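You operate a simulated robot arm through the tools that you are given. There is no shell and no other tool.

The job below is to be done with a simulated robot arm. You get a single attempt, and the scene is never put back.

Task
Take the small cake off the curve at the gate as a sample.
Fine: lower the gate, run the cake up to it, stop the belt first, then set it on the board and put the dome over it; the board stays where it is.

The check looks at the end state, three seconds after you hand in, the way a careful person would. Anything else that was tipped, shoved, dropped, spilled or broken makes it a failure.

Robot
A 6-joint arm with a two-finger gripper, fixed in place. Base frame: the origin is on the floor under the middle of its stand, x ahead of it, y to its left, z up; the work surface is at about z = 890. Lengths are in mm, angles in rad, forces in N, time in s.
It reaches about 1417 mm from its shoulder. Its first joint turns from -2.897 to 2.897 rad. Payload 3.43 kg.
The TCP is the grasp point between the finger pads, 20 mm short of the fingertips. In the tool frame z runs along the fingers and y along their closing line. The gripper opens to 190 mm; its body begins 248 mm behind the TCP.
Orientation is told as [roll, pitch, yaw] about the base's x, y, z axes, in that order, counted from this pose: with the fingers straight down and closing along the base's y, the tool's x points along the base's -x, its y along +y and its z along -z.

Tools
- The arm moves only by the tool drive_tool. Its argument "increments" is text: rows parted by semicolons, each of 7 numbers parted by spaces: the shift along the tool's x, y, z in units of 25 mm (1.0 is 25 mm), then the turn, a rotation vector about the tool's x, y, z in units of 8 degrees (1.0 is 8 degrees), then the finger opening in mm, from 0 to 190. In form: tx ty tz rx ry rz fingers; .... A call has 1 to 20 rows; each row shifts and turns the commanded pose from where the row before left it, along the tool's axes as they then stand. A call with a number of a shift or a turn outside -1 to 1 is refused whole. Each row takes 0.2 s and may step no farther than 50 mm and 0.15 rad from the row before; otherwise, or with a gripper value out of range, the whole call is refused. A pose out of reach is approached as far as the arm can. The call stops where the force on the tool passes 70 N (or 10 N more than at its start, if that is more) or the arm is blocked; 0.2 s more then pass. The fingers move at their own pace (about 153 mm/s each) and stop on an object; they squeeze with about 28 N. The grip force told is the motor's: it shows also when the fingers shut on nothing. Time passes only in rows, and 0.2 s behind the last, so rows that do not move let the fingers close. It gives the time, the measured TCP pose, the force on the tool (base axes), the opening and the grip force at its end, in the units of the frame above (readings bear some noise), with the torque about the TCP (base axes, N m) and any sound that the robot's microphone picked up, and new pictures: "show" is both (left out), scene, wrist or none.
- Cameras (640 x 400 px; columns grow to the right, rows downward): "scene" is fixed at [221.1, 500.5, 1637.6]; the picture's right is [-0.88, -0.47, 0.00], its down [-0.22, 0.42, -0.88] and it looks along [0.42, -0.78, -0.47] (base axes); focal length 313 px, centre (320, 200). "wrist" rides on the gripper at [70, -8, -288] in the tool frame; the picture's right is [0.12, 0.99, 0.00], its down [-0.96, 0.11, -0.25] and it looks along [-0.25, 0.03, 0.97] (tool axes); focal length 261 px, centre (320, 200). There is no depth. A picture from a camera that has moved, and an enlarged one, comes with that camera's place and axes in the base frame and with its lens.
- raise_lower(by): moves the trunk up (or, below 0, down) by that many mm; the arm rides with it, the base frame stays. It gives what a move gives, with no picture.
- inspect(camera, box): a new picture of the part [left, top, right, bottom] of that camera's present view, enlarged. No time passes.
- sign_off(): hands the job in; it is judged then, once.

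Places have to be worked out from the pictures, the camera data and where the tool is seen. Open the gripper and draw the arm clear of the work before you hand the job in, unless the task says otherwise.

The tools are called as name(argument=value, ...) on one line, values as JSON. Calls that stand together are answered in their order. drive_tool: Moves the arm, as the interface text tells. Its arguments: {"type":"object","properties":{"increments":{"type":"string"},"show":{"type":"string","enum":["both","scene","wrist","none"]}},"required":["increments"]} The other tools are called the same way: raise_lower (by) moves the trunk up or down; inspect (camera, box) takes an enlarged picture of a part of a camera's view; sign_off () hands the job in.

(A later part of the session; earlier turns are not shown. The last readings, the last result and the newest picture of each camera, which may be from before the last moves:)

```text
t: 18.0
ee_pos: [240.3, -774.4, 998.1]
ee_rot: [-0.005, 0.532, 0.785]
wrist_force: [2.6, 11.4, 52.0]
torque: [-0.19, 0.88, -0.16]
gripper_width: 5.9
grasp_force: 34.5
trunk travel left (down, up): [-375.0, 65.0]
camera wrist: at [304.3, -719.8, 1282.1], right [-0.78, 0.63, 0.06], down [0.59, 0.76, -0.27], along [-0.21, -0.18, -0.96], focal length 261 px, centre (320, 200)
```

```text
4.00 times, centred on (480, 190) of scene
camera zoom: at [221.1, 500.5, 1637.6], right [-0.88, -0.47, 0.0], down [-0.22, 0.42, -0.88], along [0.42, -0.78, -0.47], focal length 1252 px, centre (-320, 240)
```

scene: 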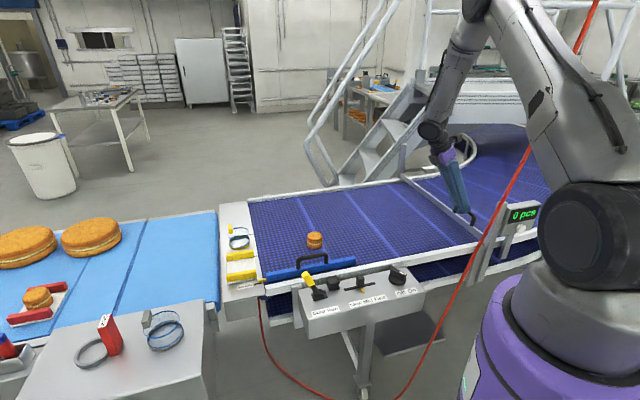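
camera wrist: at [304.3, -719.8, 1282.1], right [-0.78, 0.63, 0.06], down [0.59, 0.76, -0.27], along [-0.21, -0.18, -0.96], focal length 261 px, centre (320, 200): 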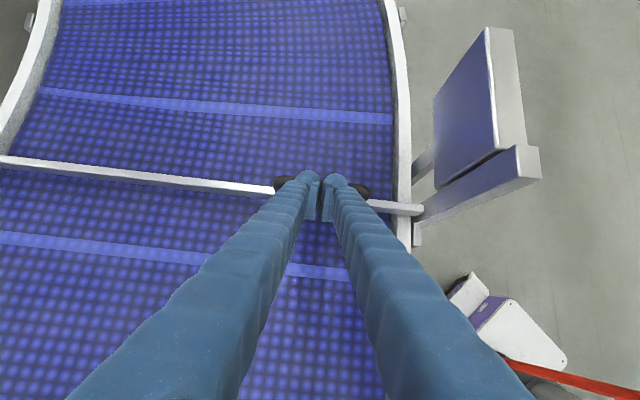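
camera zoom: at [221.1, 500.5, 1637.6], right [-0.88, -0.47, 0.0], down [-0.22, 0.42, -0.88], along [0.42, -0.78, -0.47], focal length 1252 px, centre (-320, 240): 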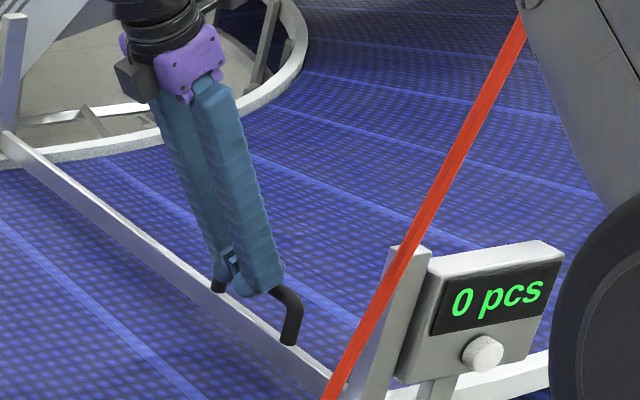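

The force jumped to 52 N: the gate is on its bottom stop with the bar just at rail level. I back off straight up and check that the gate stays down.

drive_tool(increments="0.2 0 -0.346 0 0 0 0; 0.2 0 -0.346 0 0 0 0; 0.4 0 -0.692 0 0 0 0; 0.4 0 -0.692 0 0 0 0; 0.4 0 -0.692 0 0 0 0; 0.4 0 -0.692 0 0 0 0; 0.4 0 -0.692 0 0 0 0; 0.4 0 -0.692 0 0 0 0", show="both")

inspect(camera="scene", box=[400, 140, 560, 240])

```text
t: 19.8
ee_pos: [239.2, -774.9, 1133.6]
ee_rot: [-0.001, 0.526, 0.789]
wrist_force: [0.0, -1.1, 0.4]
torque: [0.0, 0.0, -0.01]
gripper_width: 0.0
grasp_force: 34.1
trunk travel left (down, up): [-375.0, 65.0]
camera wrist: at [303.7, -721.0, 1416.6], right [-0.78, 0.63, 0.06], down [0.59, 0.76, -0.27], along [-0.21, -0.17, -0.96], focal length 261 px, centre (320, 200)
```

scene: 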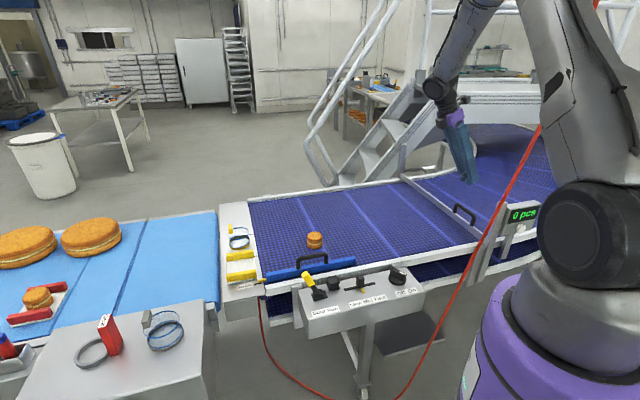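
wrist: 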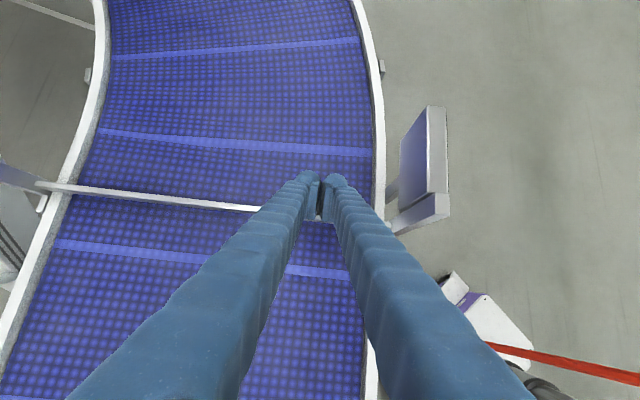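

```text
4.00 times, centred on (480, 190) of scene
camera zoom: at [221.1, 500.5, 1637.6], right [-0.88, -0.47, 0.0], down [-0.22, 0.42, -0.88], along [0.42, -0.78, -0.47], focal length 1252 px, centre (-320, 240)
```

zoom: 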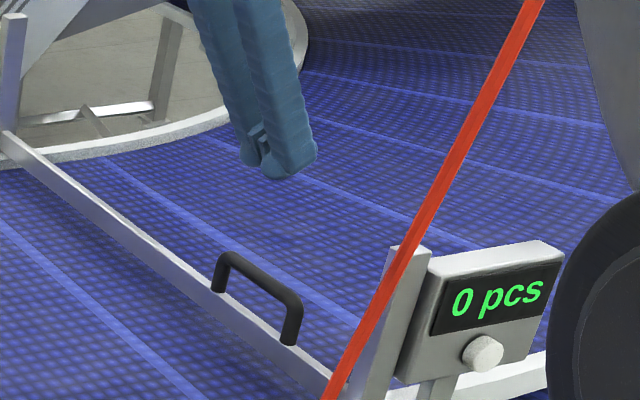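

The gate stays down. Now I back away upstream, upright the tool and turn it so the fingers close along the belt direction, to straddle the Stop/Run lever, whose yellow grip I place at about (597,-120,980).

drive_tool(increments="-0.556 0 -0.859 0 0 0 0; -0.556 0 -0.859 0 0 0 0; -0.556 0 -0.859 0 0 0 0; -0.556 0 -0.859 0 0 0 0; -0.556 0 -0.859 0 0 0 0; -0.556 0 -0.859 0 0 0 0; -0.556 0 -0.859 0 0 0 0; -0.556 0 -0.859 0 0 0 0; -0.556 0 -0.859 0 0 0 0; -0.556 0 -0.859 0 0 0 0; 0 0 0 0 -0.94 0 0; 0 0 0 0 -0.94 0 0; 0 0 0 0 -0.94 0 0; 0 0 0 0 -0.94 0 0", show="scene")

drive_tool(increments="0 0 0 0 0 0.94 70; 0 0 0 0 0 0.94 70; 0 0 0 0 0 0.94 70; 0 0 0 0 0 0.94 70; 0 0 0 0 0 0.94 70; 0 0 0 0 0 0.94 70; 0 0 0 0 0 0.94 70; 0 0 0 0 0 0.94 70; 0 0 0 0 0 0.94 70; 0 0 0 0 0 0.94 70; 0 0 0 0 0 0.94 70; 0 0 0 0 0 0.94 70", show="both")

```text
t: 22.8
ee_pos: [399.7, -614.4, 1248.3]
ee_rot: [0.001, -0.001, 0.788]
wrist_force: [-0.1, -0.6, 0.2]
torque: [0.07, -0.04, 0.01]
gripper_width: 0.0
grasp_force: 33.6
trunk travel left (down, up): [-375.0, 65.0]
```

scene: 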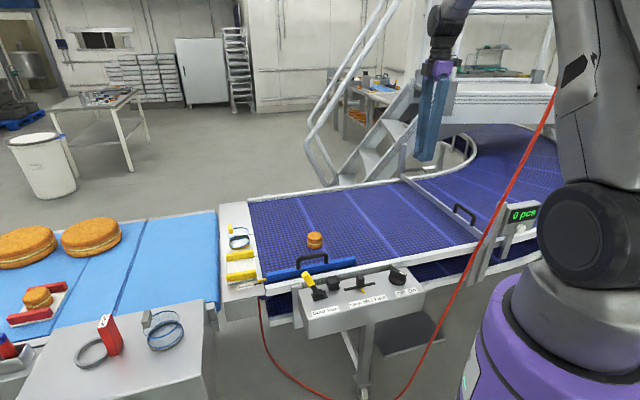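

```text
t: 25.4
ee_pos: [400.2, -613.2, 1250.0]
ee_rot: [0.001, 0.001, -0.789]
wrist_force: [0.0, -0.1, -0.9]
torque: [0.04, -0.02, 0.02]
gripper_width: 70.1
grasp_force: 0.0
trunk travel left (down, up): [-375.0, 65.0]
camera wrist: at [344.4, -569.4, 1536.3], right [0.62, 0.78, 0.0], down [0.76, -0.6, 0.25], along [0.19, -0.15, -0.97], focal length 261 px, centre (320, 200)
```

scene: 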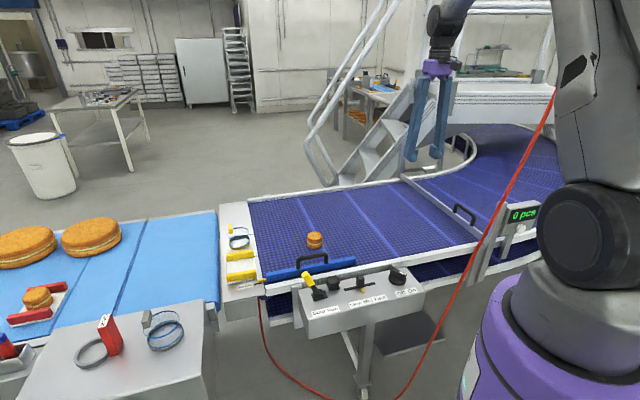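
wrist: 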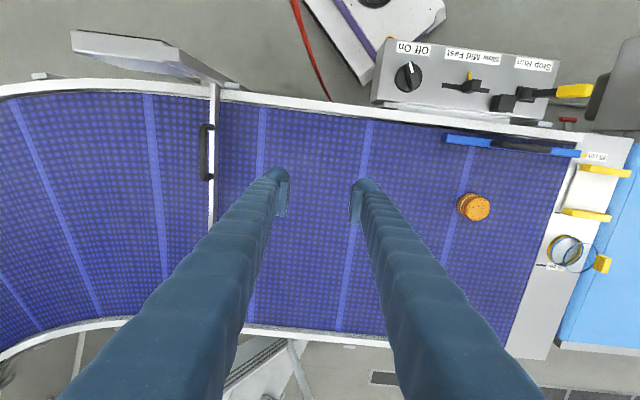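

The tool is upright with its closing line along the belt. I move over the lever at a safe height.

drive_tool(increments="0.418 0.975 0.12 0 0 0 70; 0.418 0.975 0.12 0 0 0 70; 0.418 0.975 0.12 0 0 0 70; 0.418 0.975 0.12 0 0 0 70; 0.418 0.975 0.12 0 0 0 70; 0.418 0.975 0.12 0 0 0 70; 0.418 0.975 0.12 0 0 0 70; 0.418 0.975 0.12 0 0 0 70; 0.418 0.975 0.12 0 0 0 70; 0.418 0.975 0.12 0 0 0 70; 0.418 0.975 0.12 0 0 0 70; 0.418 0.975 0.12 0 0 0 70; 0.418 0.975 0.12 0 0 0 70; 0.418 0.975 0.12 0 0 0 70; 0.418 0.975 0.12 0 0 0 70; 0.418 0.975 0.12 0 0 0 70; 0.418 0.975 0.12 0 0 0 70; 0.418 0.975 0.12 0 0 0 70; 0.418 0.975 0.12 0 0 0 70; 0.418 0.975 0.12 0 0 0 70", show="both")

inspect(camera="scene", box=[240, 160, 432, 320])

inspect(camera="wrist", box=[220, 110, 420, 235])

```text
t: 29.6
ee_pos: [599.8, -120.0, 1188.9]
ee_rot: [-0.001, 0.0, -0.786]
wrist_force: [-0.8, -0.9, 0.5]
torque: [-0.04, 0.02, -0.01]
gripper_width: 69.9
grasp_force: 0.0
trunk travel left (down, up): [-375.0, 65.0]
camera wrist: at [543.7, -76.3, 1475.8], right [0.62, 0.79, 0.0], down [0.76, -0.6, 0.25], along [0.19, -0.15, -0.97], focal length 261 px, centre (320, 200)
```

scene: 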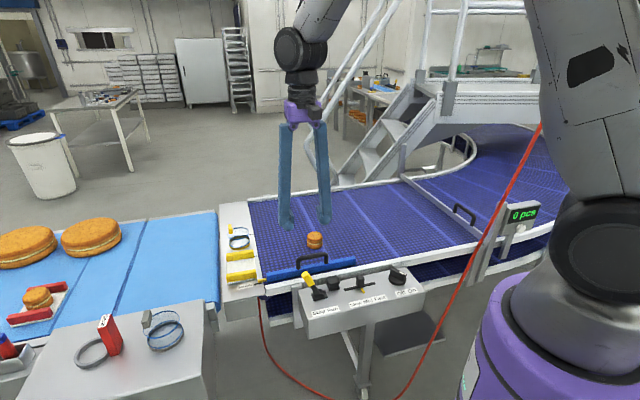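
wrist: 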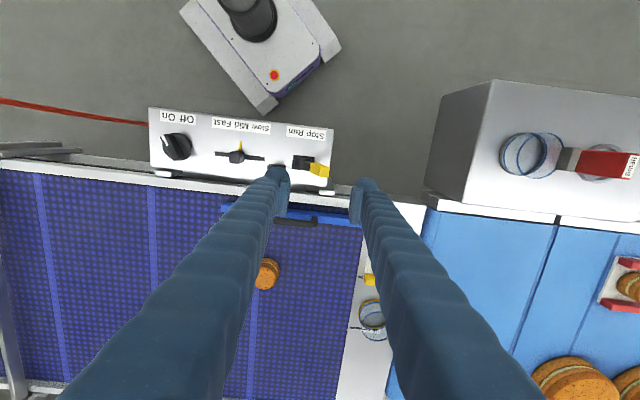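

```text
2.50 times, centred on (336, 240) of scene
camera zoom: at [221.1, 500.5, 1637.6], right [-0.88, -0.47, 0.0], down [-0.22, 0.42, -0.88], along [0.42, -0.78, -0.47], focal length 783 px, centre (280, 100)
```

zoom: 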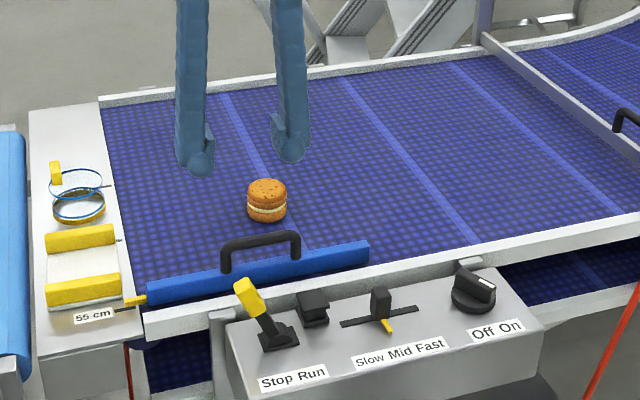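

```text
3.20 times, centred on (320, 172) of wrist
camera zoom: at [543.7, -76.3, 1475.8], right [0.62, 0.79, 0.0], down [0.76, -0.6, 0.25], along [0.19, -0.15, -0.97], focal length 834 px, centre (320, 288)
```

zoom: 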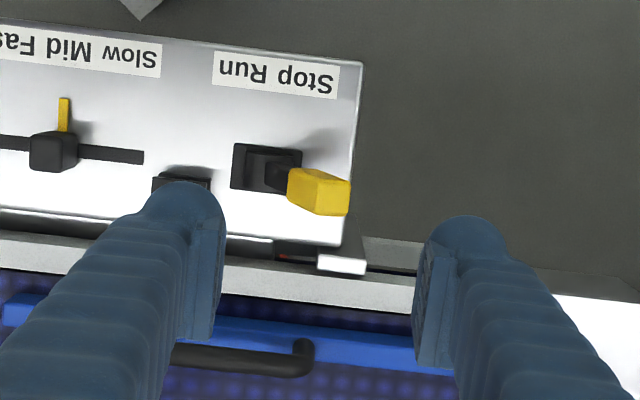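

The yellow grip lies right under the TCP (within a few mm) at z≈980. I lower with the fingers straddling it, opening 70 mm, to TCP z≈985.

drive_tool(increments="0.08 0 0.9 0 0 0 70; 0 0 0.9 0 0 0 70; 0 0 0.9 0 0 0 70; 0 0 0.9 0 0 0 70; 0 0 0.9 0 0 0 70; 0 0 0.9 0 0 0 70; 0 0 0.9 0 0 0 70; 0 0 0.9 0 0 0 70; 0 0 0.9 0 0 0 70", show="both")

inspect(camera="scene", box=[260, 220, 388, 300])

inspect(camera="wrist", box=[220, 110, 420, 235])

```text
t: 31.6
ee_pos: [596.4, -119.4, 985.8]
ee_rot: [0.001, 0.001, -0.788]
wrist_force: [-0.2, -1.1, 0.2]
torque: [0.04, 0.05, 0.02]
gripper_width: 69.8
grasp_force: 0.0
trunk travel left (down, up): [-375.0, 65.0]
camera wrist: at [542.5, -76.0, 1273.2], right [0.62, 0.79, 0.0], down [0.76, -0.6, 0.25], along [0.19, -0.15, -0.97], focal length 261 px, centre (320, 200)
```

scene: 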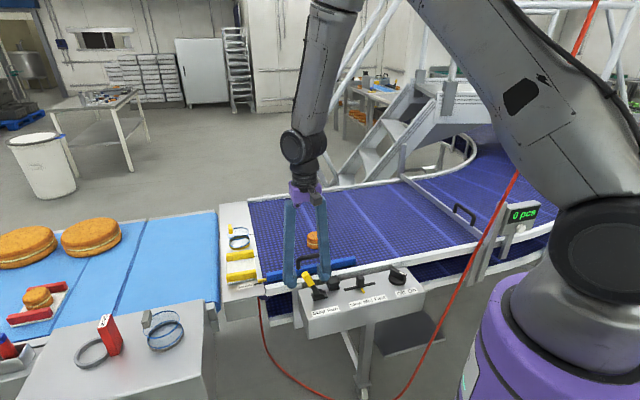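
wrist: 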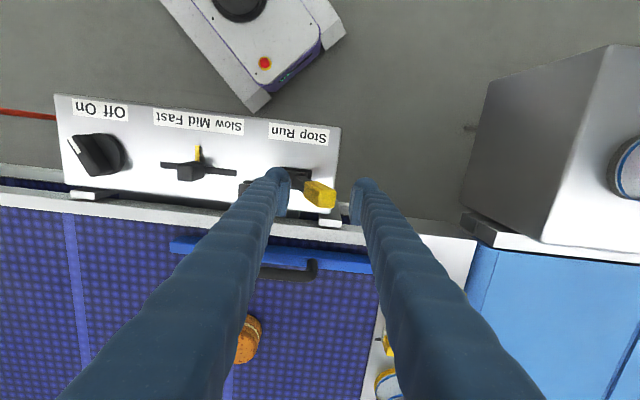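

```text
5.00 times, centred on (324, 260) of scene
camera zoom: at [221.1, 500.5, 1637.6], right [-0.88, -0.47, 0.0], down [-0.22, 0.42, -0.88], along [0.42, -0.78, -0.47], focal length 1566 px, centre (300, -100)
```

zoom: 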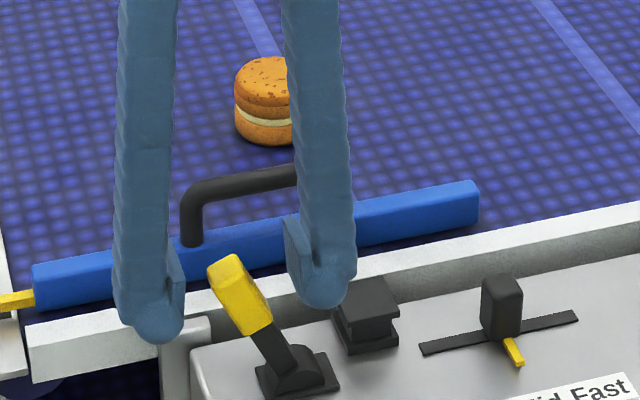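

```text
3.20 times, centred on (320, 172) of wrist
camera zoom: at [542.5, -76.0, 1273.2], right [0.62, 0.79, 0.0], down [0.76, -0.6, 0.25], along [0.19, -0.15, -0.97], focal length 834 px, centre (320, 288)
```

zoom: 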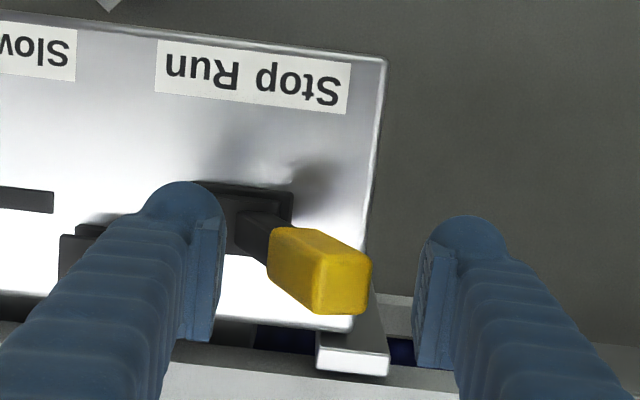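

The grip sits centred between the pads. I now push the lever toward "Run" along the belt direction in small rows.

drive_tool(increments="0 -0.5 0 0 0 0 70; 0 -0.5 0 0 0 0 70; 0 -0.5 0 0 0 0 70; 0 -0.5 0 0 0 0 70; 0 -0.5 0 0 0 0 70", show="scene")

inspect(camera="scene", box=[260, 200, 420, 300])

inspect(camera="wrist", box=[220, 110, 420, 235])

```text
t: 32.8
ee_pos: [552.4, -164.2, 987.3]
ee_rot: [-0.001, 0.001, -0.786]
wrist_force: [-0.1, 0.3, -0.4]
torque: [-0.02, 0.0, -0.01]
gripper_width: 69.9
grasp_force: 0.1
trunk travel left (down, up): [-375.0, 65.0]
```

scene: 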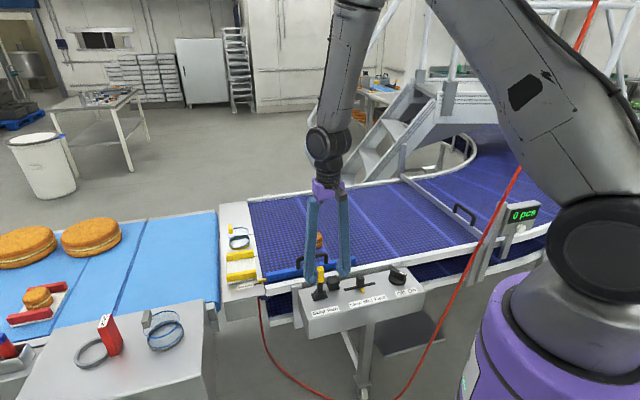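

```text
4.00 times, centred on (340, 250) of scene
camera zoom: at [221.1, 500.5, 1637.6], right [-0.88, -0.47, 0.0], down [-0.22, 0.42, -0.88], along [0.42, -0.78, -0.47], focal length 1252 px, centre (240, 0)
```

zoom: 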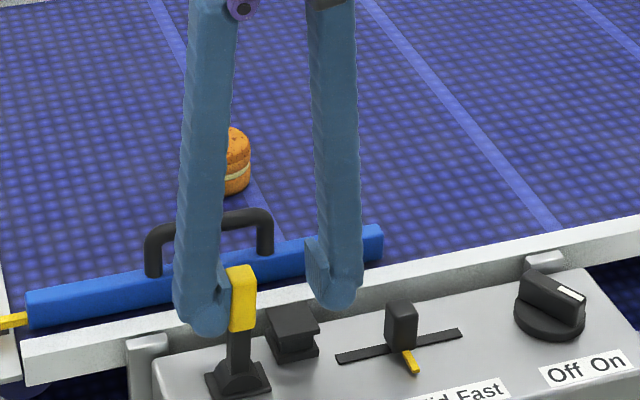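

```text
3.20 times, centred on (320, 172) of wrist
camera zoom: at [497.5, -120.3, 1273.2], right [0.62, 0.79, 0.0], down [0.76, -0.6, 0.25], along [0.19, -0.15, -0.97], focal length 834 px, centre (320, 288)
```

zoom: 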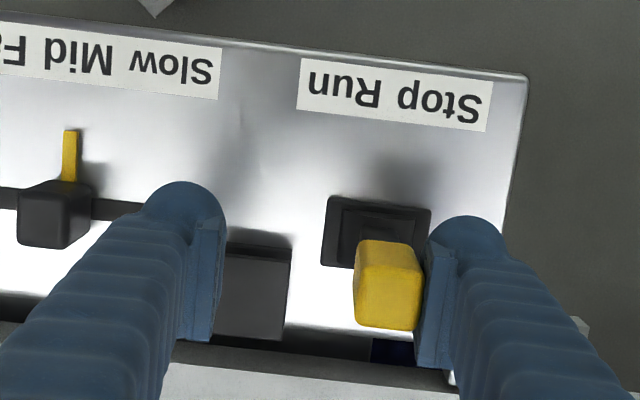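

The lever is upright at mid-throw and the belt hasn't started yet; the far finger passes above the black block and slider. I push on the rest of the way to "Run".

drive_tool(increments="0 -0.5 0 0 0 0 70; 0 -0.5 0 0 0 0 70; 0 -0.4 0 0 0 0 70", show="scene")

inspect(camera="scene", box=[260, 200, 420, 300])

inspect(camera="wrist", box=[220, 110, 420, 235])

```text
t: 33.6
ee_pos: [527.9, -188.0, 988.0]
ee_rot: [0.0, 0.0, -0.784]
wrist_force: [2.6, 1.3, 2.3]
torque: [-0.02, -0.04, -0.02]
gripper_width: 70.8
grasp_force: 0.7
trunk travel left (down, up): [-375.0, 65.0]
```

scene: 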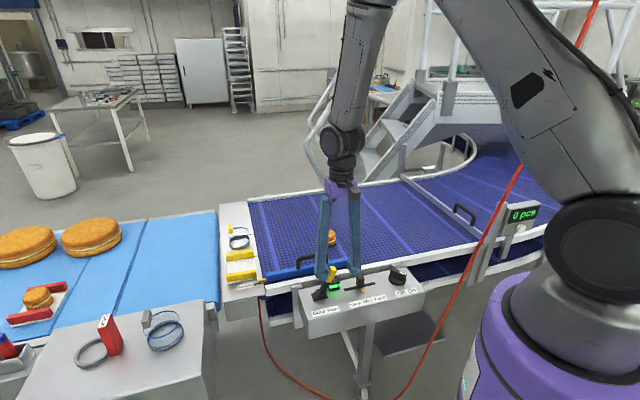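

```text
4.00 times, centred on (340, 250) of scene
camera zoom: at [221.1, 500.5, 1637.6], right [-0.88, -0.47, 0.0], down [-0.22, 0.42, -0.88], along [0.42, -0.78, -0.47], focal length 1252 px, centre (240, 0)
```

zoom: 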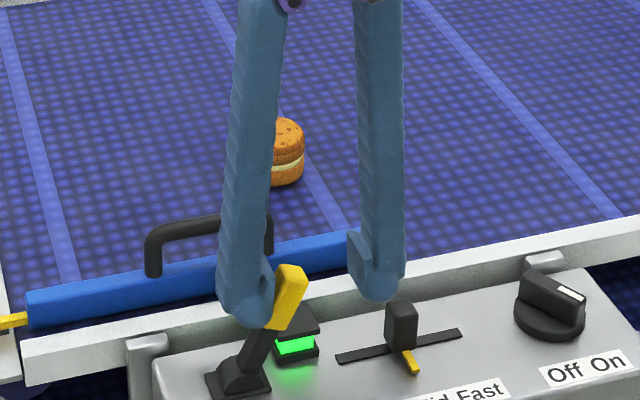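

```text
3.20 times, centred on (320, 172) of wrist
camera zoom: at [472.5, -144.3, 1273.4], right [0.62, 0.79, 0.0], down [0.76, -0.6, 0.25], along [0.19, -0.15, -0.97], focal length 834 px, centre (320, 288)
```

zoom: 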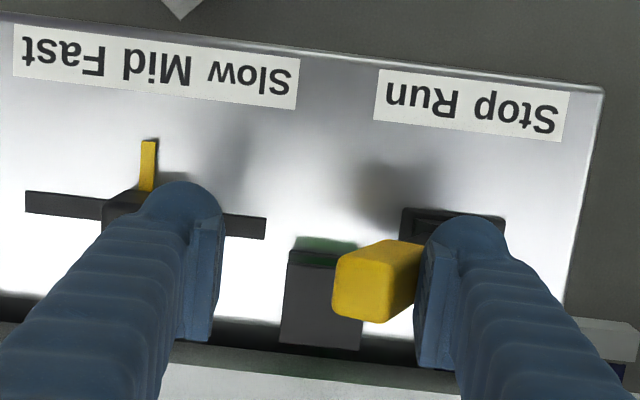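

The lamp lit green and the cake is moving toward the gate. I shift the fingers slightly back so the other finger is ready to push to "Stop", and watch the cake.

drive_tool(increments="0 0.45 0 0 0 0 70; 0 0.45 0 0 0 0 70", show="scene")

inspect(camera="scene", box=[260, 140, 520, 302])

```text
t: 34.2
ee_pos: [543.7, -171.8, 986.4]
ee_rot: [-0.002, 0.001, -0.786]
wrist_force: [-0.1, 0.4, 0.0]
torque: [-0.02, -0.03, 0.0]
gripper_width: 69.6
grasp_force: 0.1
trunk travel left (down, up): [-375.0, 65.0]
```

scene: 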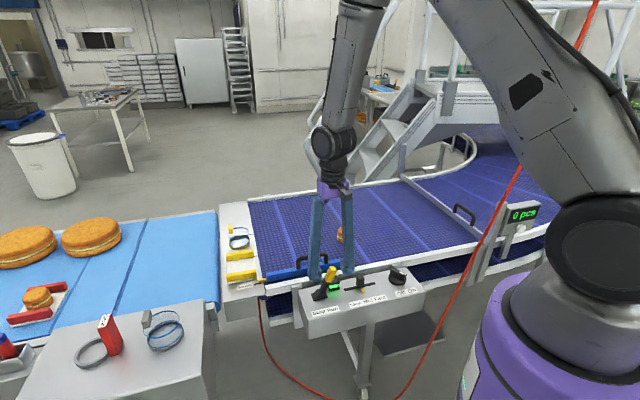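

```text
2.46 times, centred on (390, 221) of scene
camera zoom: at [221.1, 500.5, 1637.6], right [-0.88, -0.47, 0.0], down [-0.22, 0.42, -0.88], along [0.42, -0.78, -0.47], focal length 771 px, centre (148, 148)
```

zoom: 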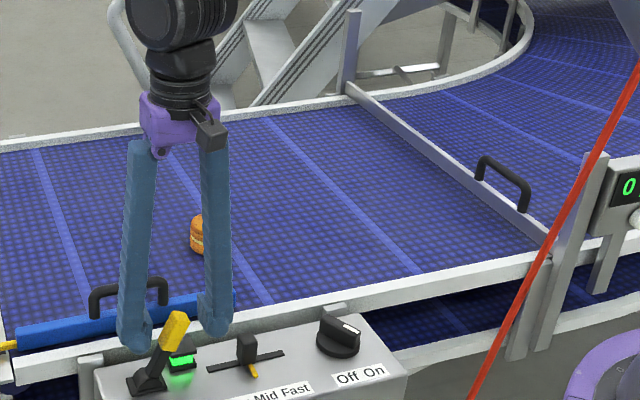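

The cake moves at roughly 70 mm/s with about 470 mm to go. I hold still for a while and look again.

drive_tool(increments="0 0 0 0 0 0 70; 0 0 0 0 0 0 70; 0 0 0 0 0 0 70; 0 0 0 0 0 0 70; 0 0 0 0 0 0 70; 0 0 0 0 0 0 70; 0 0 0 0 0 0 70; 0 0 0 0 0 0 70; 0 0 0 0 0 0 70; 0 0 0 0 0 0 70; 0 0 0 0 0 0 70; 0 0 0 0 0 0 70; 0 0 0 0 0 0 70; 0 0 0 0 0 0 70", show="scene")

inspect(camera="scene", box=[340, 140, 520, 252])

```text
t: 37.2
ee_pos: [542.4, -173.0, 985.1]
ee_rot: [0.0, 0.0, -0.786]
wrist_force: [-0.5, 0.5, 1.1]
torque: [-0.01, -0.02, -0.02]
gripper_width: 69.9
grasp_force: 0.1
trunk travel left (down, up): [-375.0, 65.0]
```

scene: 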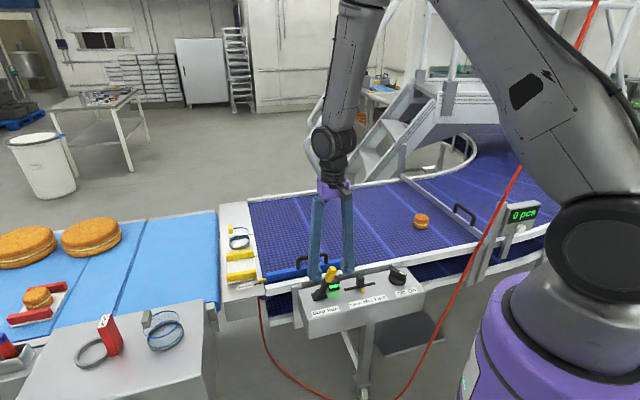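

```text
3.56 times, centred on (430, 196) of scene
camera zoom: at [221.1, 500.5, 1637.6], right [-0.88, -0.47, 0.0], down [-0.22, 0.42, -0.88], along [0.42, -0.78, -0.47], focal length 1113 px, centre (-71, 214)
```

zoom: 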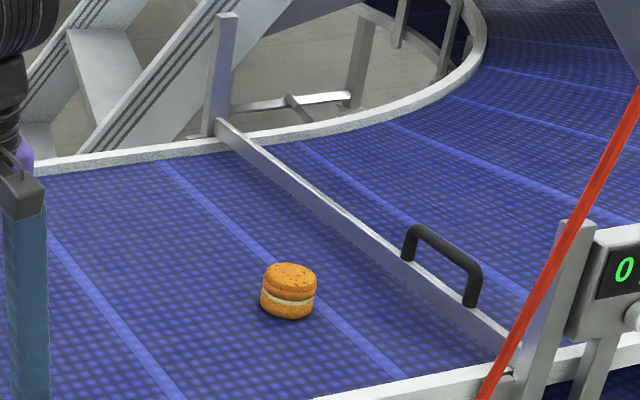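

The cake is now at about (387,-734), roughly 100 mm before the gate, moving about 125 mm/s. I wait one more second.

drive_tool(increments="0 0 0 0 0 0 70; 0 0 0 0 0 0 70; 0 0 0 0 0 0 70; 0 0 0 0 0 0 70", show="scene")

inspect(camera="scene", box=[400, 160, 528, 240])

```text
t: 38.2
ee_pos: [543.6, -171.5, 986.4]
ee_rot: [0.001, 0.0, -0.787]
wrist_force: [0.0, -0.1, -0.2]
torque: [0.0, -0.02, -0.01]
gripper_width: 69.9
grasp_force: 0.1
trunk travel left (down, up): [-375.0, 65.0]
```

scene: 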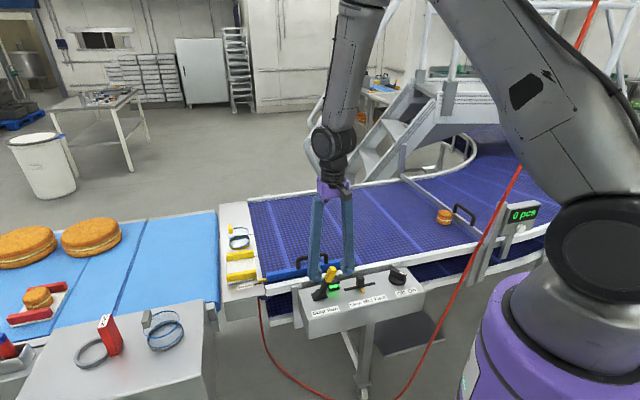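

```text
5.00 times, centred on (464, 200) of scene
camera zoom: at [221.1, 500.5, 1637.6], right [-0.88, -0.47, 0.0], down [-0.22, 0.42, -0.88], along [0.42, -0.78, -0.47], focal length 1566 px, centre (-400, 200)
```

zoom: 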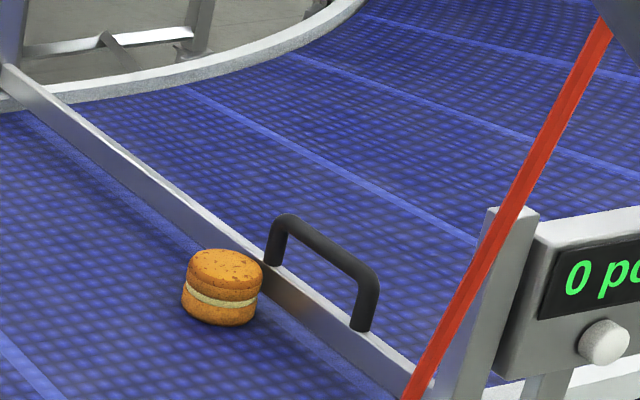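

The cake has reached the gate. I push the lever back to "Stop" now.

drive_tool(increments="0 0.95 0 0 0 0 70; 0 0.95 0 0 0 0 70; 0 0.95 0 0 0 0 70; 0 0.7 0 0 0 0 70; 0 0.15 0 0 0 0 70", show="scene")

inspect(camera="scene", box=[400, 160, 528, 240])

inspect(camera="scene", box=[260, 220, 388, 300])

```text
t: 39.4
ee_pos: [608.3, -107.0, 986.0]
ee_rot: [0.0, 0.002, -0.788]
wrist_force: [-0.4, -0.9, -0.3]
torque: [0.0, 0.03, 0.03]
gripper_width: 70.4
grasp_force: 0.8
trunk travel left (down, up): [-375.0, 65.0]
```

scene: 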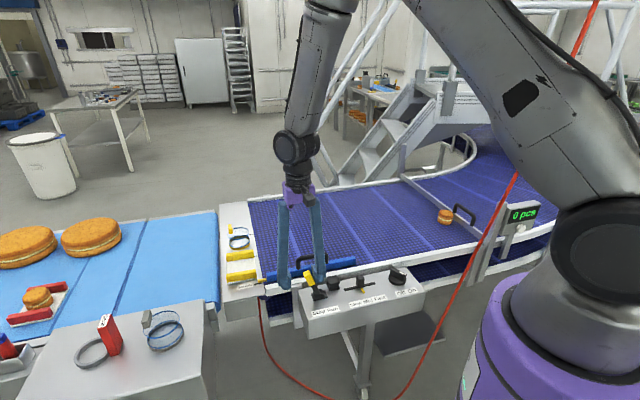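

```text
5.00 times, centred on (464, 200) of scene
camera zoom: at [221.1, 500.5, 1637.6], right [-0.88, -0.47, 0.0], down [-0.22, 0.42, -0.88], along [0.42, -0.78, -0.47], focal length 1566 px, centre (-400, 200)
```

zoom: 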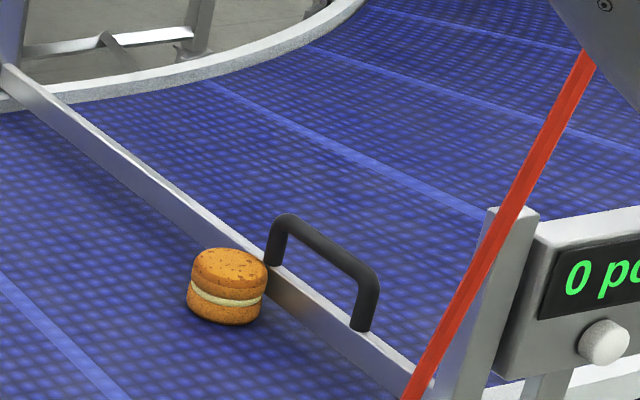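

```text
5.00 times, centred on (324, 260) of scene
camera zoom: at [221.1, 500.5, 1637.6], right [-0.88, -0.47, 0.0], down [-0.22, 0.42, -0.88], along [0.42, -0.78, -0.47], focal length 1566 px, centre (300, -100)
```

zoom: 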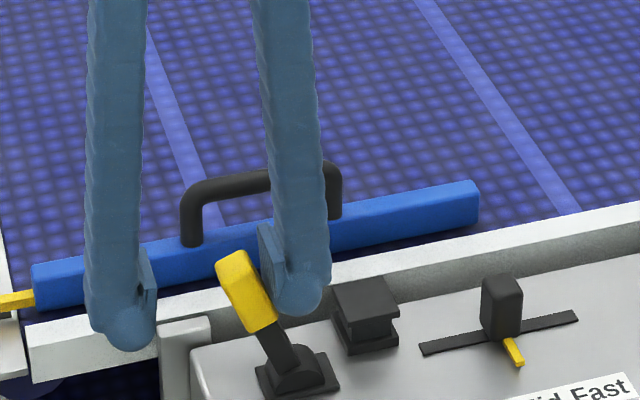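

The lamp is off and the belt has stopped with the cake against the gate. The lever is a few mm short of its original lean, so I nudge it a little further to the Stop end, then free it.

drive_tool(increments="0 0.15 0 0 0 0 70; 0 0.15 0 0 0 0 70; 0 0.1 0 0 0 0 70", show="none")

inspect(camera="scene", box=[260, 220, 388, 300])

```text
t: 40.2
ee_pos: [613.9, -101.0, 986.9]
ee_rot: [-0.003, 0.003, -0.787]
wrist_force: [-9.9, -9.3, 0.3]
torque: [-0.08, 0.06, 0.06]
gripper_width: 77.3
grasp_force: 6.4
trunk travel left (down, up): [-375.0, 65.0]
```

```text
5.00 times, centred on (324, 260) of scene
camera zoom: at [221.1, 500.5, 1637.6], right [-0.88, -0.47, 0.0], down [-0.22, 0.42, -0.88], along [0.42, -0.78, -0.47], focal length 1566 px, centre (300, -100)
```

zoom: 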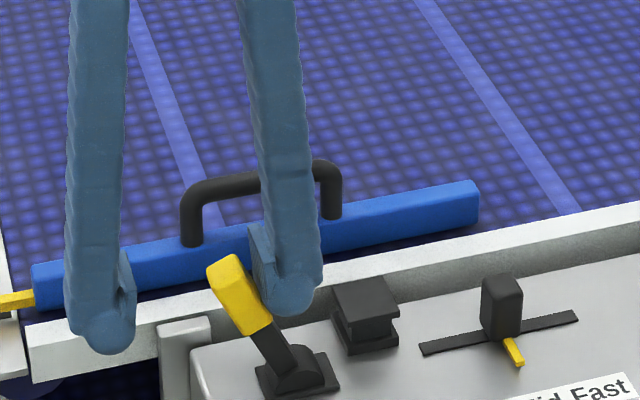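

The lever is back at full Stop. I recentre, lift clear, and go over the board and yellow dome to inspect them.

drive_tool(increments="0 -0.6 0 0 0 0 70; 0 0 -0.9 0 0 0 70; 0 0 -0.9 0 0 0 70; 0 0 -0.9 0 0 0 70; 0 0 -0.9 0 0 0 70; 0 0 -0.9 0 0 0 70; 0 0 -0.9 0 0 0 70; 0 0 -0.9 0 0 0 70; 0 0 -0.9 0 0 0 100; -0.925 0.65 0 0 0 0 190; -0.925 0.65 0 0 0 0 190; -0.925 0.65 0 0 0 0 190; -0.925 0.65 0 0 0 0 190; -0.925 0.65 0 0 0 0 190; -0.925 0.65 0 0 0 0 190; -0.925 0.65 0 0 0 0 190; -0.925 0.65 0 0 0 0 190; -0.925 0.65 0 0 0 0 190; -0.925 0.65 0 0 0 0 190", show="both")

inspect(camera="wrist", box=[220, 120, 428, 250])

inspect(camera="scene", box=[215, 210, 295, 300])

inspect(camera="scene", box=[260, 220, 388, 300])

```text
t: 44.2
ee_pos: [885.4, -158.9, 1165.1]
ee_rot: [-0.002, 0.001, -0.787]
wrist_force: [0.5, 0.4, 0.2]
torque: [0.03, 0.02, 0.0]
gripper_width: 190.0
grasp_force: 0.1
trunk travel left (down, up): [-375.0, 65.0]
camera wrist: at [830.5, -115.7, 1451.5], right [0.62, 0.79, 0.0], down [0.76, -0.6, 0.25], along [0.19, -0.15, -0.97], focal length 261 px, centre (320, 200)
```

scene: 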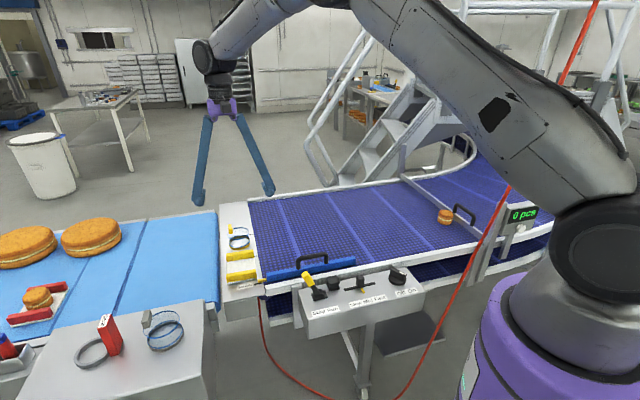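
wrist: 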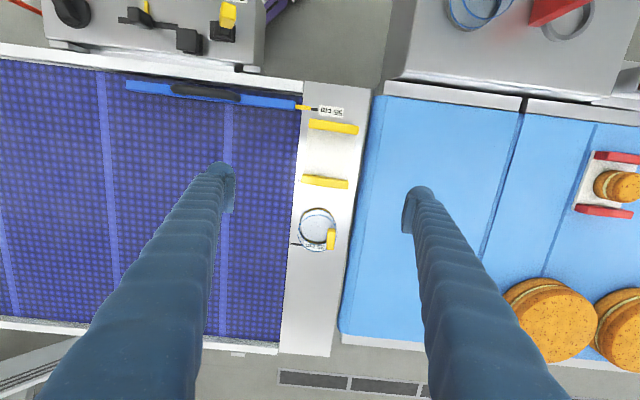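

```text
3.08 times, centred on (324, 185) of wrist
camera zoom: at [830.5, -115.7, 1451.5], right [0.62, 0.79, 0.0], down [0.76, -0.6, 0.25], along [0.19, -0.15, -0.97], focal length 802 px, centre (308, 246)
```

zoom: 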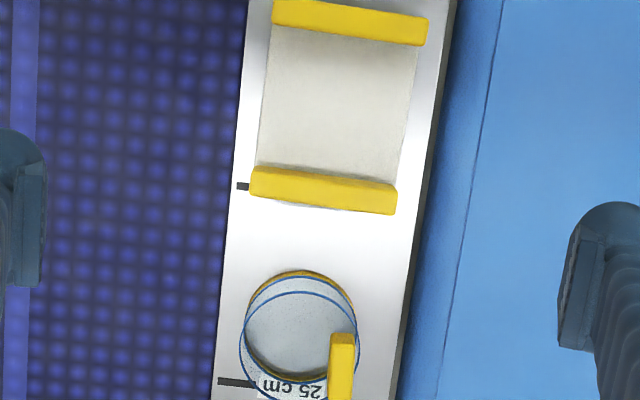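

```text
4.44 times, centred on (255, 255) of scene
camera zoom: at [221.1, 500.5, 1637.6], right [-0.88, -0.47, 0.0], down [-0.22, 0.42, -0.88], along [0.42, -0.78, -0.47], focal length 1392 px, centre (609, -44)
```

zoom: 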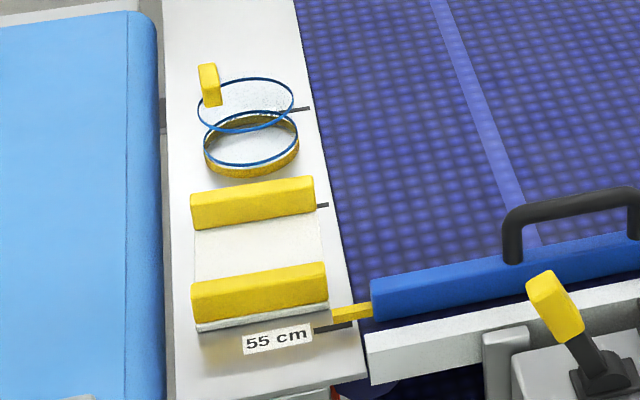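

```text
5.00 times, centred on (324, 260) of scene
camera zoom: at [221.1, 500.5, 1637.6], right [-0.88, -0.47, 0.0], down [-0.22, 0.42, -0.88], along [0.42, -0.78, -0.47], focal length 1566 px, centre (300, -100)
```

zoom: 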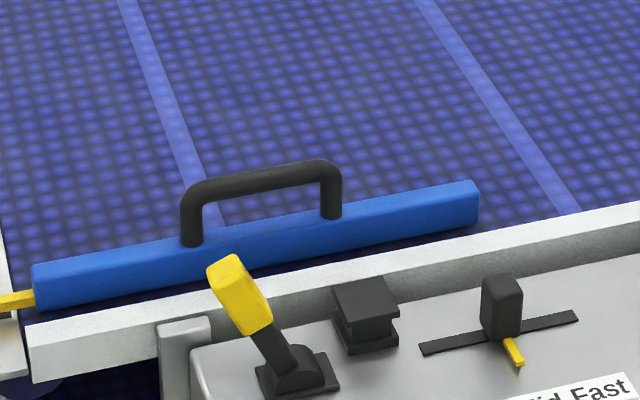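

Everything is at rest: lever at Stop, gate down, cake at the gate near (300,-808). The board's two yellow rails run along the belt direction, so at the board the fingers should close along that direction; at the gate they must close across the belt. I'll use yaw -135° with a 30° lean at the gate and yaw -45° with the same lean at the board. First I travel upstream of the gate at height.

drive_tool(increments="-0.024 -0.99 -0.074 0 0 0 190; -0.024 -0.99 -0.074 0 0 0 190; -0.024 -0.99 -0.074 0 0 0 190; -0.024 -0.99 -0.074 0 0 0 190; -0.024 -0.99 -0.074 0 0 0 190; -0.024 -0.99 -0.074 0 0 0 190; -0.024 -0.99 -0.074 0 0 0 190; -0.024 -0.99 -0.074 0 0 0 190; -0.024 -0.99 -0.074 0 0 0 190; -0.024 -0.99 -0.074 0 0 0 190; -0.024 -0.99 -0.074 0 0 0 190; -0.024 -0.99 -0.074 0 0 0 190; -0.024 -0.99 -0.074 0 0 0 190; -0.024 -0.99 -0.074 0 0 0 190; -0.024 -0.99 -0.074 0 0 0 190; -0.024 -0.99 -0.074 0 0 0 190; -0.024 -0.99 -0.074 0 0 0 190; -0.024 -0.99 -0.074 0 0 0 190; -0.024 -0.99 -0.074 0 0 0 190", show="none")

drive_tool(increments="0 0 0 0 0 0.9375 190; 0 0 0 0 0 0.9375 190; 0 0 0 0 0 0.9375 190; 0 0 0 0 0 0.9375 190; 0 0 0 0 0 0.9375 190; 0 0 0 0 0 0.9375 190; 0 0 0 0 0 0.9375 190; 0 0 0 0 0 0.9375 190; 0 0 0 0 0 0.9375 190; 0 0 0 0 0 0.9375 190; 0 0 0 0 0 0.9375 190; 0 0 0 0 0 0.9375 190", show="both")

```text
t: 48.2
ee_pos: [556.7, -501.1, 1202.1]
ee_rot: [0.001, 0.003, -0.787]
wrist_force: [0.3, 0.0, 0.3]
torque: [0.02, -0.03, -0.02]
gripper_width: 190.1
grasp_force: 0.1
trunk travel left (down, up): [-375.0, 65.0]
```

```text
t: 50.8
ee_pos: [557.6, -500.4, 1200.5]
ee_rot: [0.001, 0.002, -2.359]
wrist_force: [0.4, 0.1, -0.2]
torque: [-0.02, 0.01, 0.01]
gripper_width: 189.9
grasp_force: 0.1
trunk travel left (down, up): [-375.0, 65.0]
camera wrist: at [602.8, -445.6, 1487.6], right [0.78, -0.62, 0.0], down [-0.6, -0.76, 0.25], along [-0.15, -0.19, -0.97], focal length 261 px, centre (320, 200)
```

scene: 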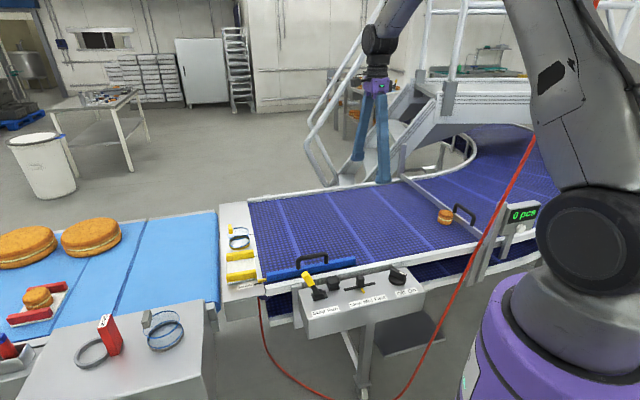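
wrist: 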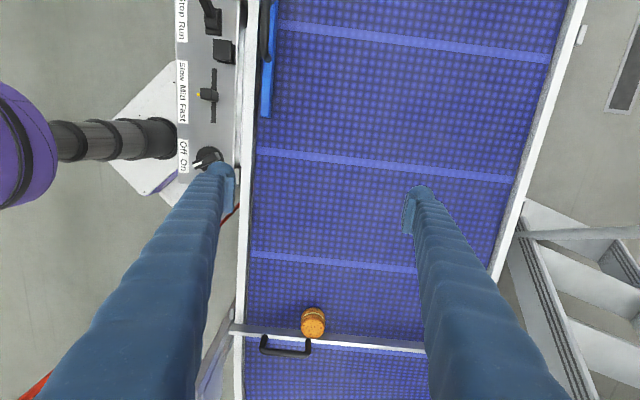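

Yaw is now -135° and the cake at the gate is in view. I zoom in to measure the cake and the bar.

inspect(camera="wrist", box=[230, 280, 390, 380])

inspect(camera="scene", box=[420, 180, 500, 230])

```text
4.00 times, centred on (310, 330) of wrist
camera zoom: at [602.8, -445.6, 1487.6], right [0.78, -0.62, 0.0], down [-0.6, -0.76, 0.25], along [-0.15, -0.19, -0.97], focal length 1043 px, centre (360, -320)
```

zoom: 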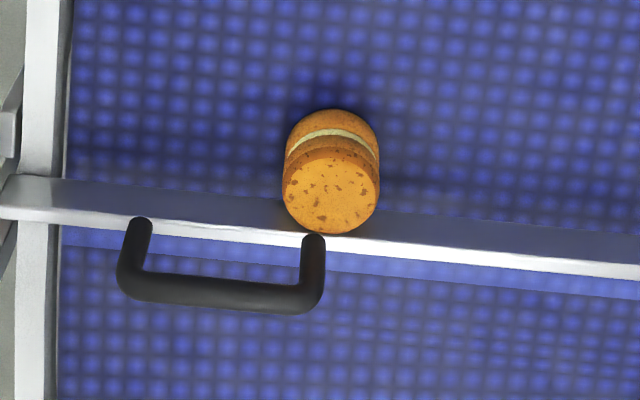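

```text
8.00 times, centred on (460, 205) of scene
camera zoom: at [221.1, 500.5, 1637.6], right [-0.88, -0.47, 0.0], down [-0.22, 0.42, -0.88], along [0.42, -0.78, -0.47], focal length 2505 px, centre (-800, 160)
```

zoom: 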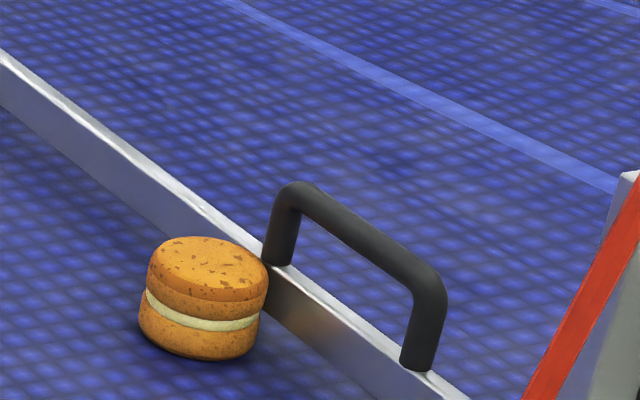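

The cake's top centre is at about (299,-800,940), ~62 mm across and ~40 mm tall on a belt at ~z 899; the bar's near face is right against it. I tilt 30° and move to a pre-grasp point 120 mm back along the finger direction, with 110 mm opening.

drive_tool(increments="0 0 0 0 -0.94 0 110; 0 0 0 0 -0.94 0 110; 0 0 0 0 -0.94 0 110; 0 0 0 0 -0.94 0 110; -0.575 0.081 0.89 0 0 0 110; -0.575 0.081 0.89 0 0 0 110; -0.575 0.081 0.89 0 0 0 110; -0.575 0.081 0.89 0 0 0 110; -0.575 0.081 0.89 0 0 0 110; -0.575 0.081 0.89 0 0 0 110; -0.575 0.081 0.89 0 0 0 110; -0.575 0.081 0.89 0 0 0 110; -0.575 0.081 0.89 0 0 0 110; -0.575 0.081 0.89 0 0 0 110; -0.575 0.081 0.89 0 0 0 110; -0.575 0.081 0.89 0 0 0 110; -0.575 0.081 0.89 0 0 0 110; -0.575 0.081 0.89 0 0 0 110", show="both")

inspect(camera="scene", box=[160, 0, 640, 20])

inspect(camera="wrist", box=[220, 125, 420, 250])

inspect(camera="scene", box=[390, 140, 518, 240])

```text
t: 54.6
ee_pos: [344.5, -754.4, 1032.3]
ee_rot: [-0.001, -0.524, -2.356]
wrist_force: [-0.6, 1.0, -0.1]
torque: [0.01, -0.05, -0.05]
gripper_width: 110.1
grasp_force: 0.0
trunk travel left (down, up): [-375.0, 65.0]
camera wrist: at [484.0, -603.8, 1245.3], right [0.77, -0.63, -0.06], down [-0.42, -0.58, 0.7], along [-0.47, -0.51, -0.72], focal length 261 px, centre (320, 200)
```

scene: 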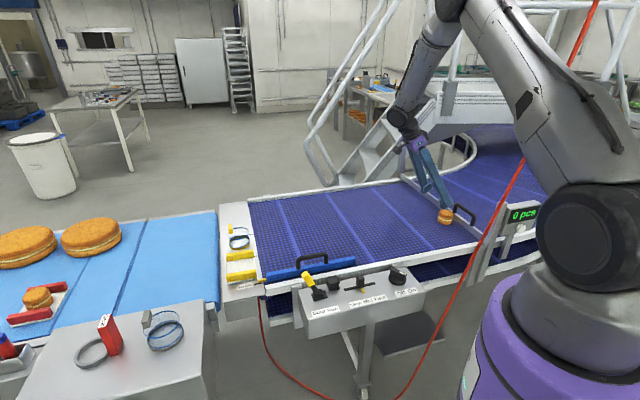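
wrist: 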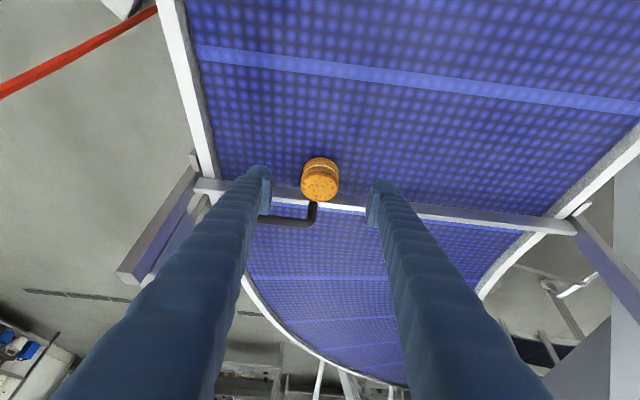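

```text
1.33 times, centred on (400, 10) of scene
camera zoom: at [221.1, 500.5, 1637.6], right [-0.88, -0.47, 0.0], down [-0.22, 0.42, -0.88], along [0.42, -0.78, -0.47], focal length 418 px, centre (213, 453)
```

zoom: 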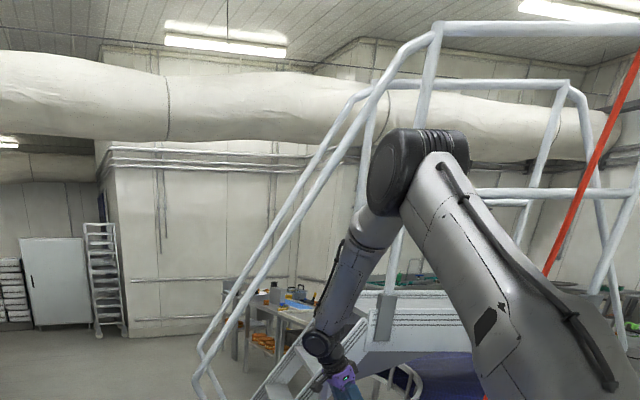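

```text
3.20 times, centred on (320, 188) of wrist
camera zoom: at [484.0, -603.8, 1245.3], right [0.77, -0.63, -0.06], down [-0.42, -0.58, 0.7], along [-0.47, -0.51, -0.72], focal length 834 px, centre (320, 240)
```

zoom: 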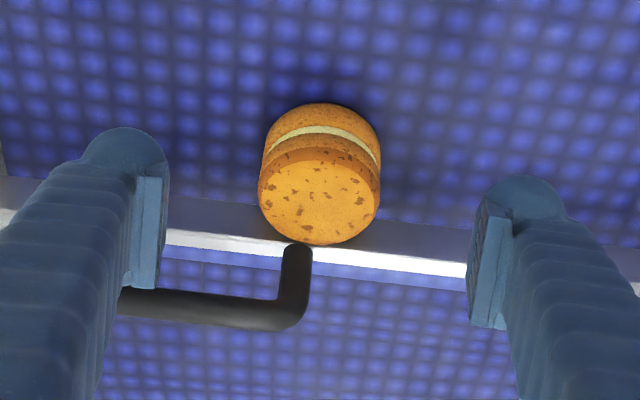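

```text
4.00 times, centred on (454, 190) of scene
camera zoom: at [221.1, 500.5, 1637.6], right [-0.88, -0.47, 0.0], down [-0.22, 0.42, -0.88], along [0.42, -0.78, -0.47], focal length 1252 px, centre (-216, 240)
```

zoom: 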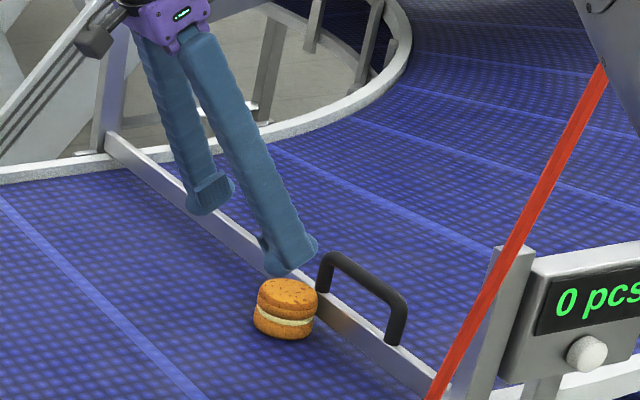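

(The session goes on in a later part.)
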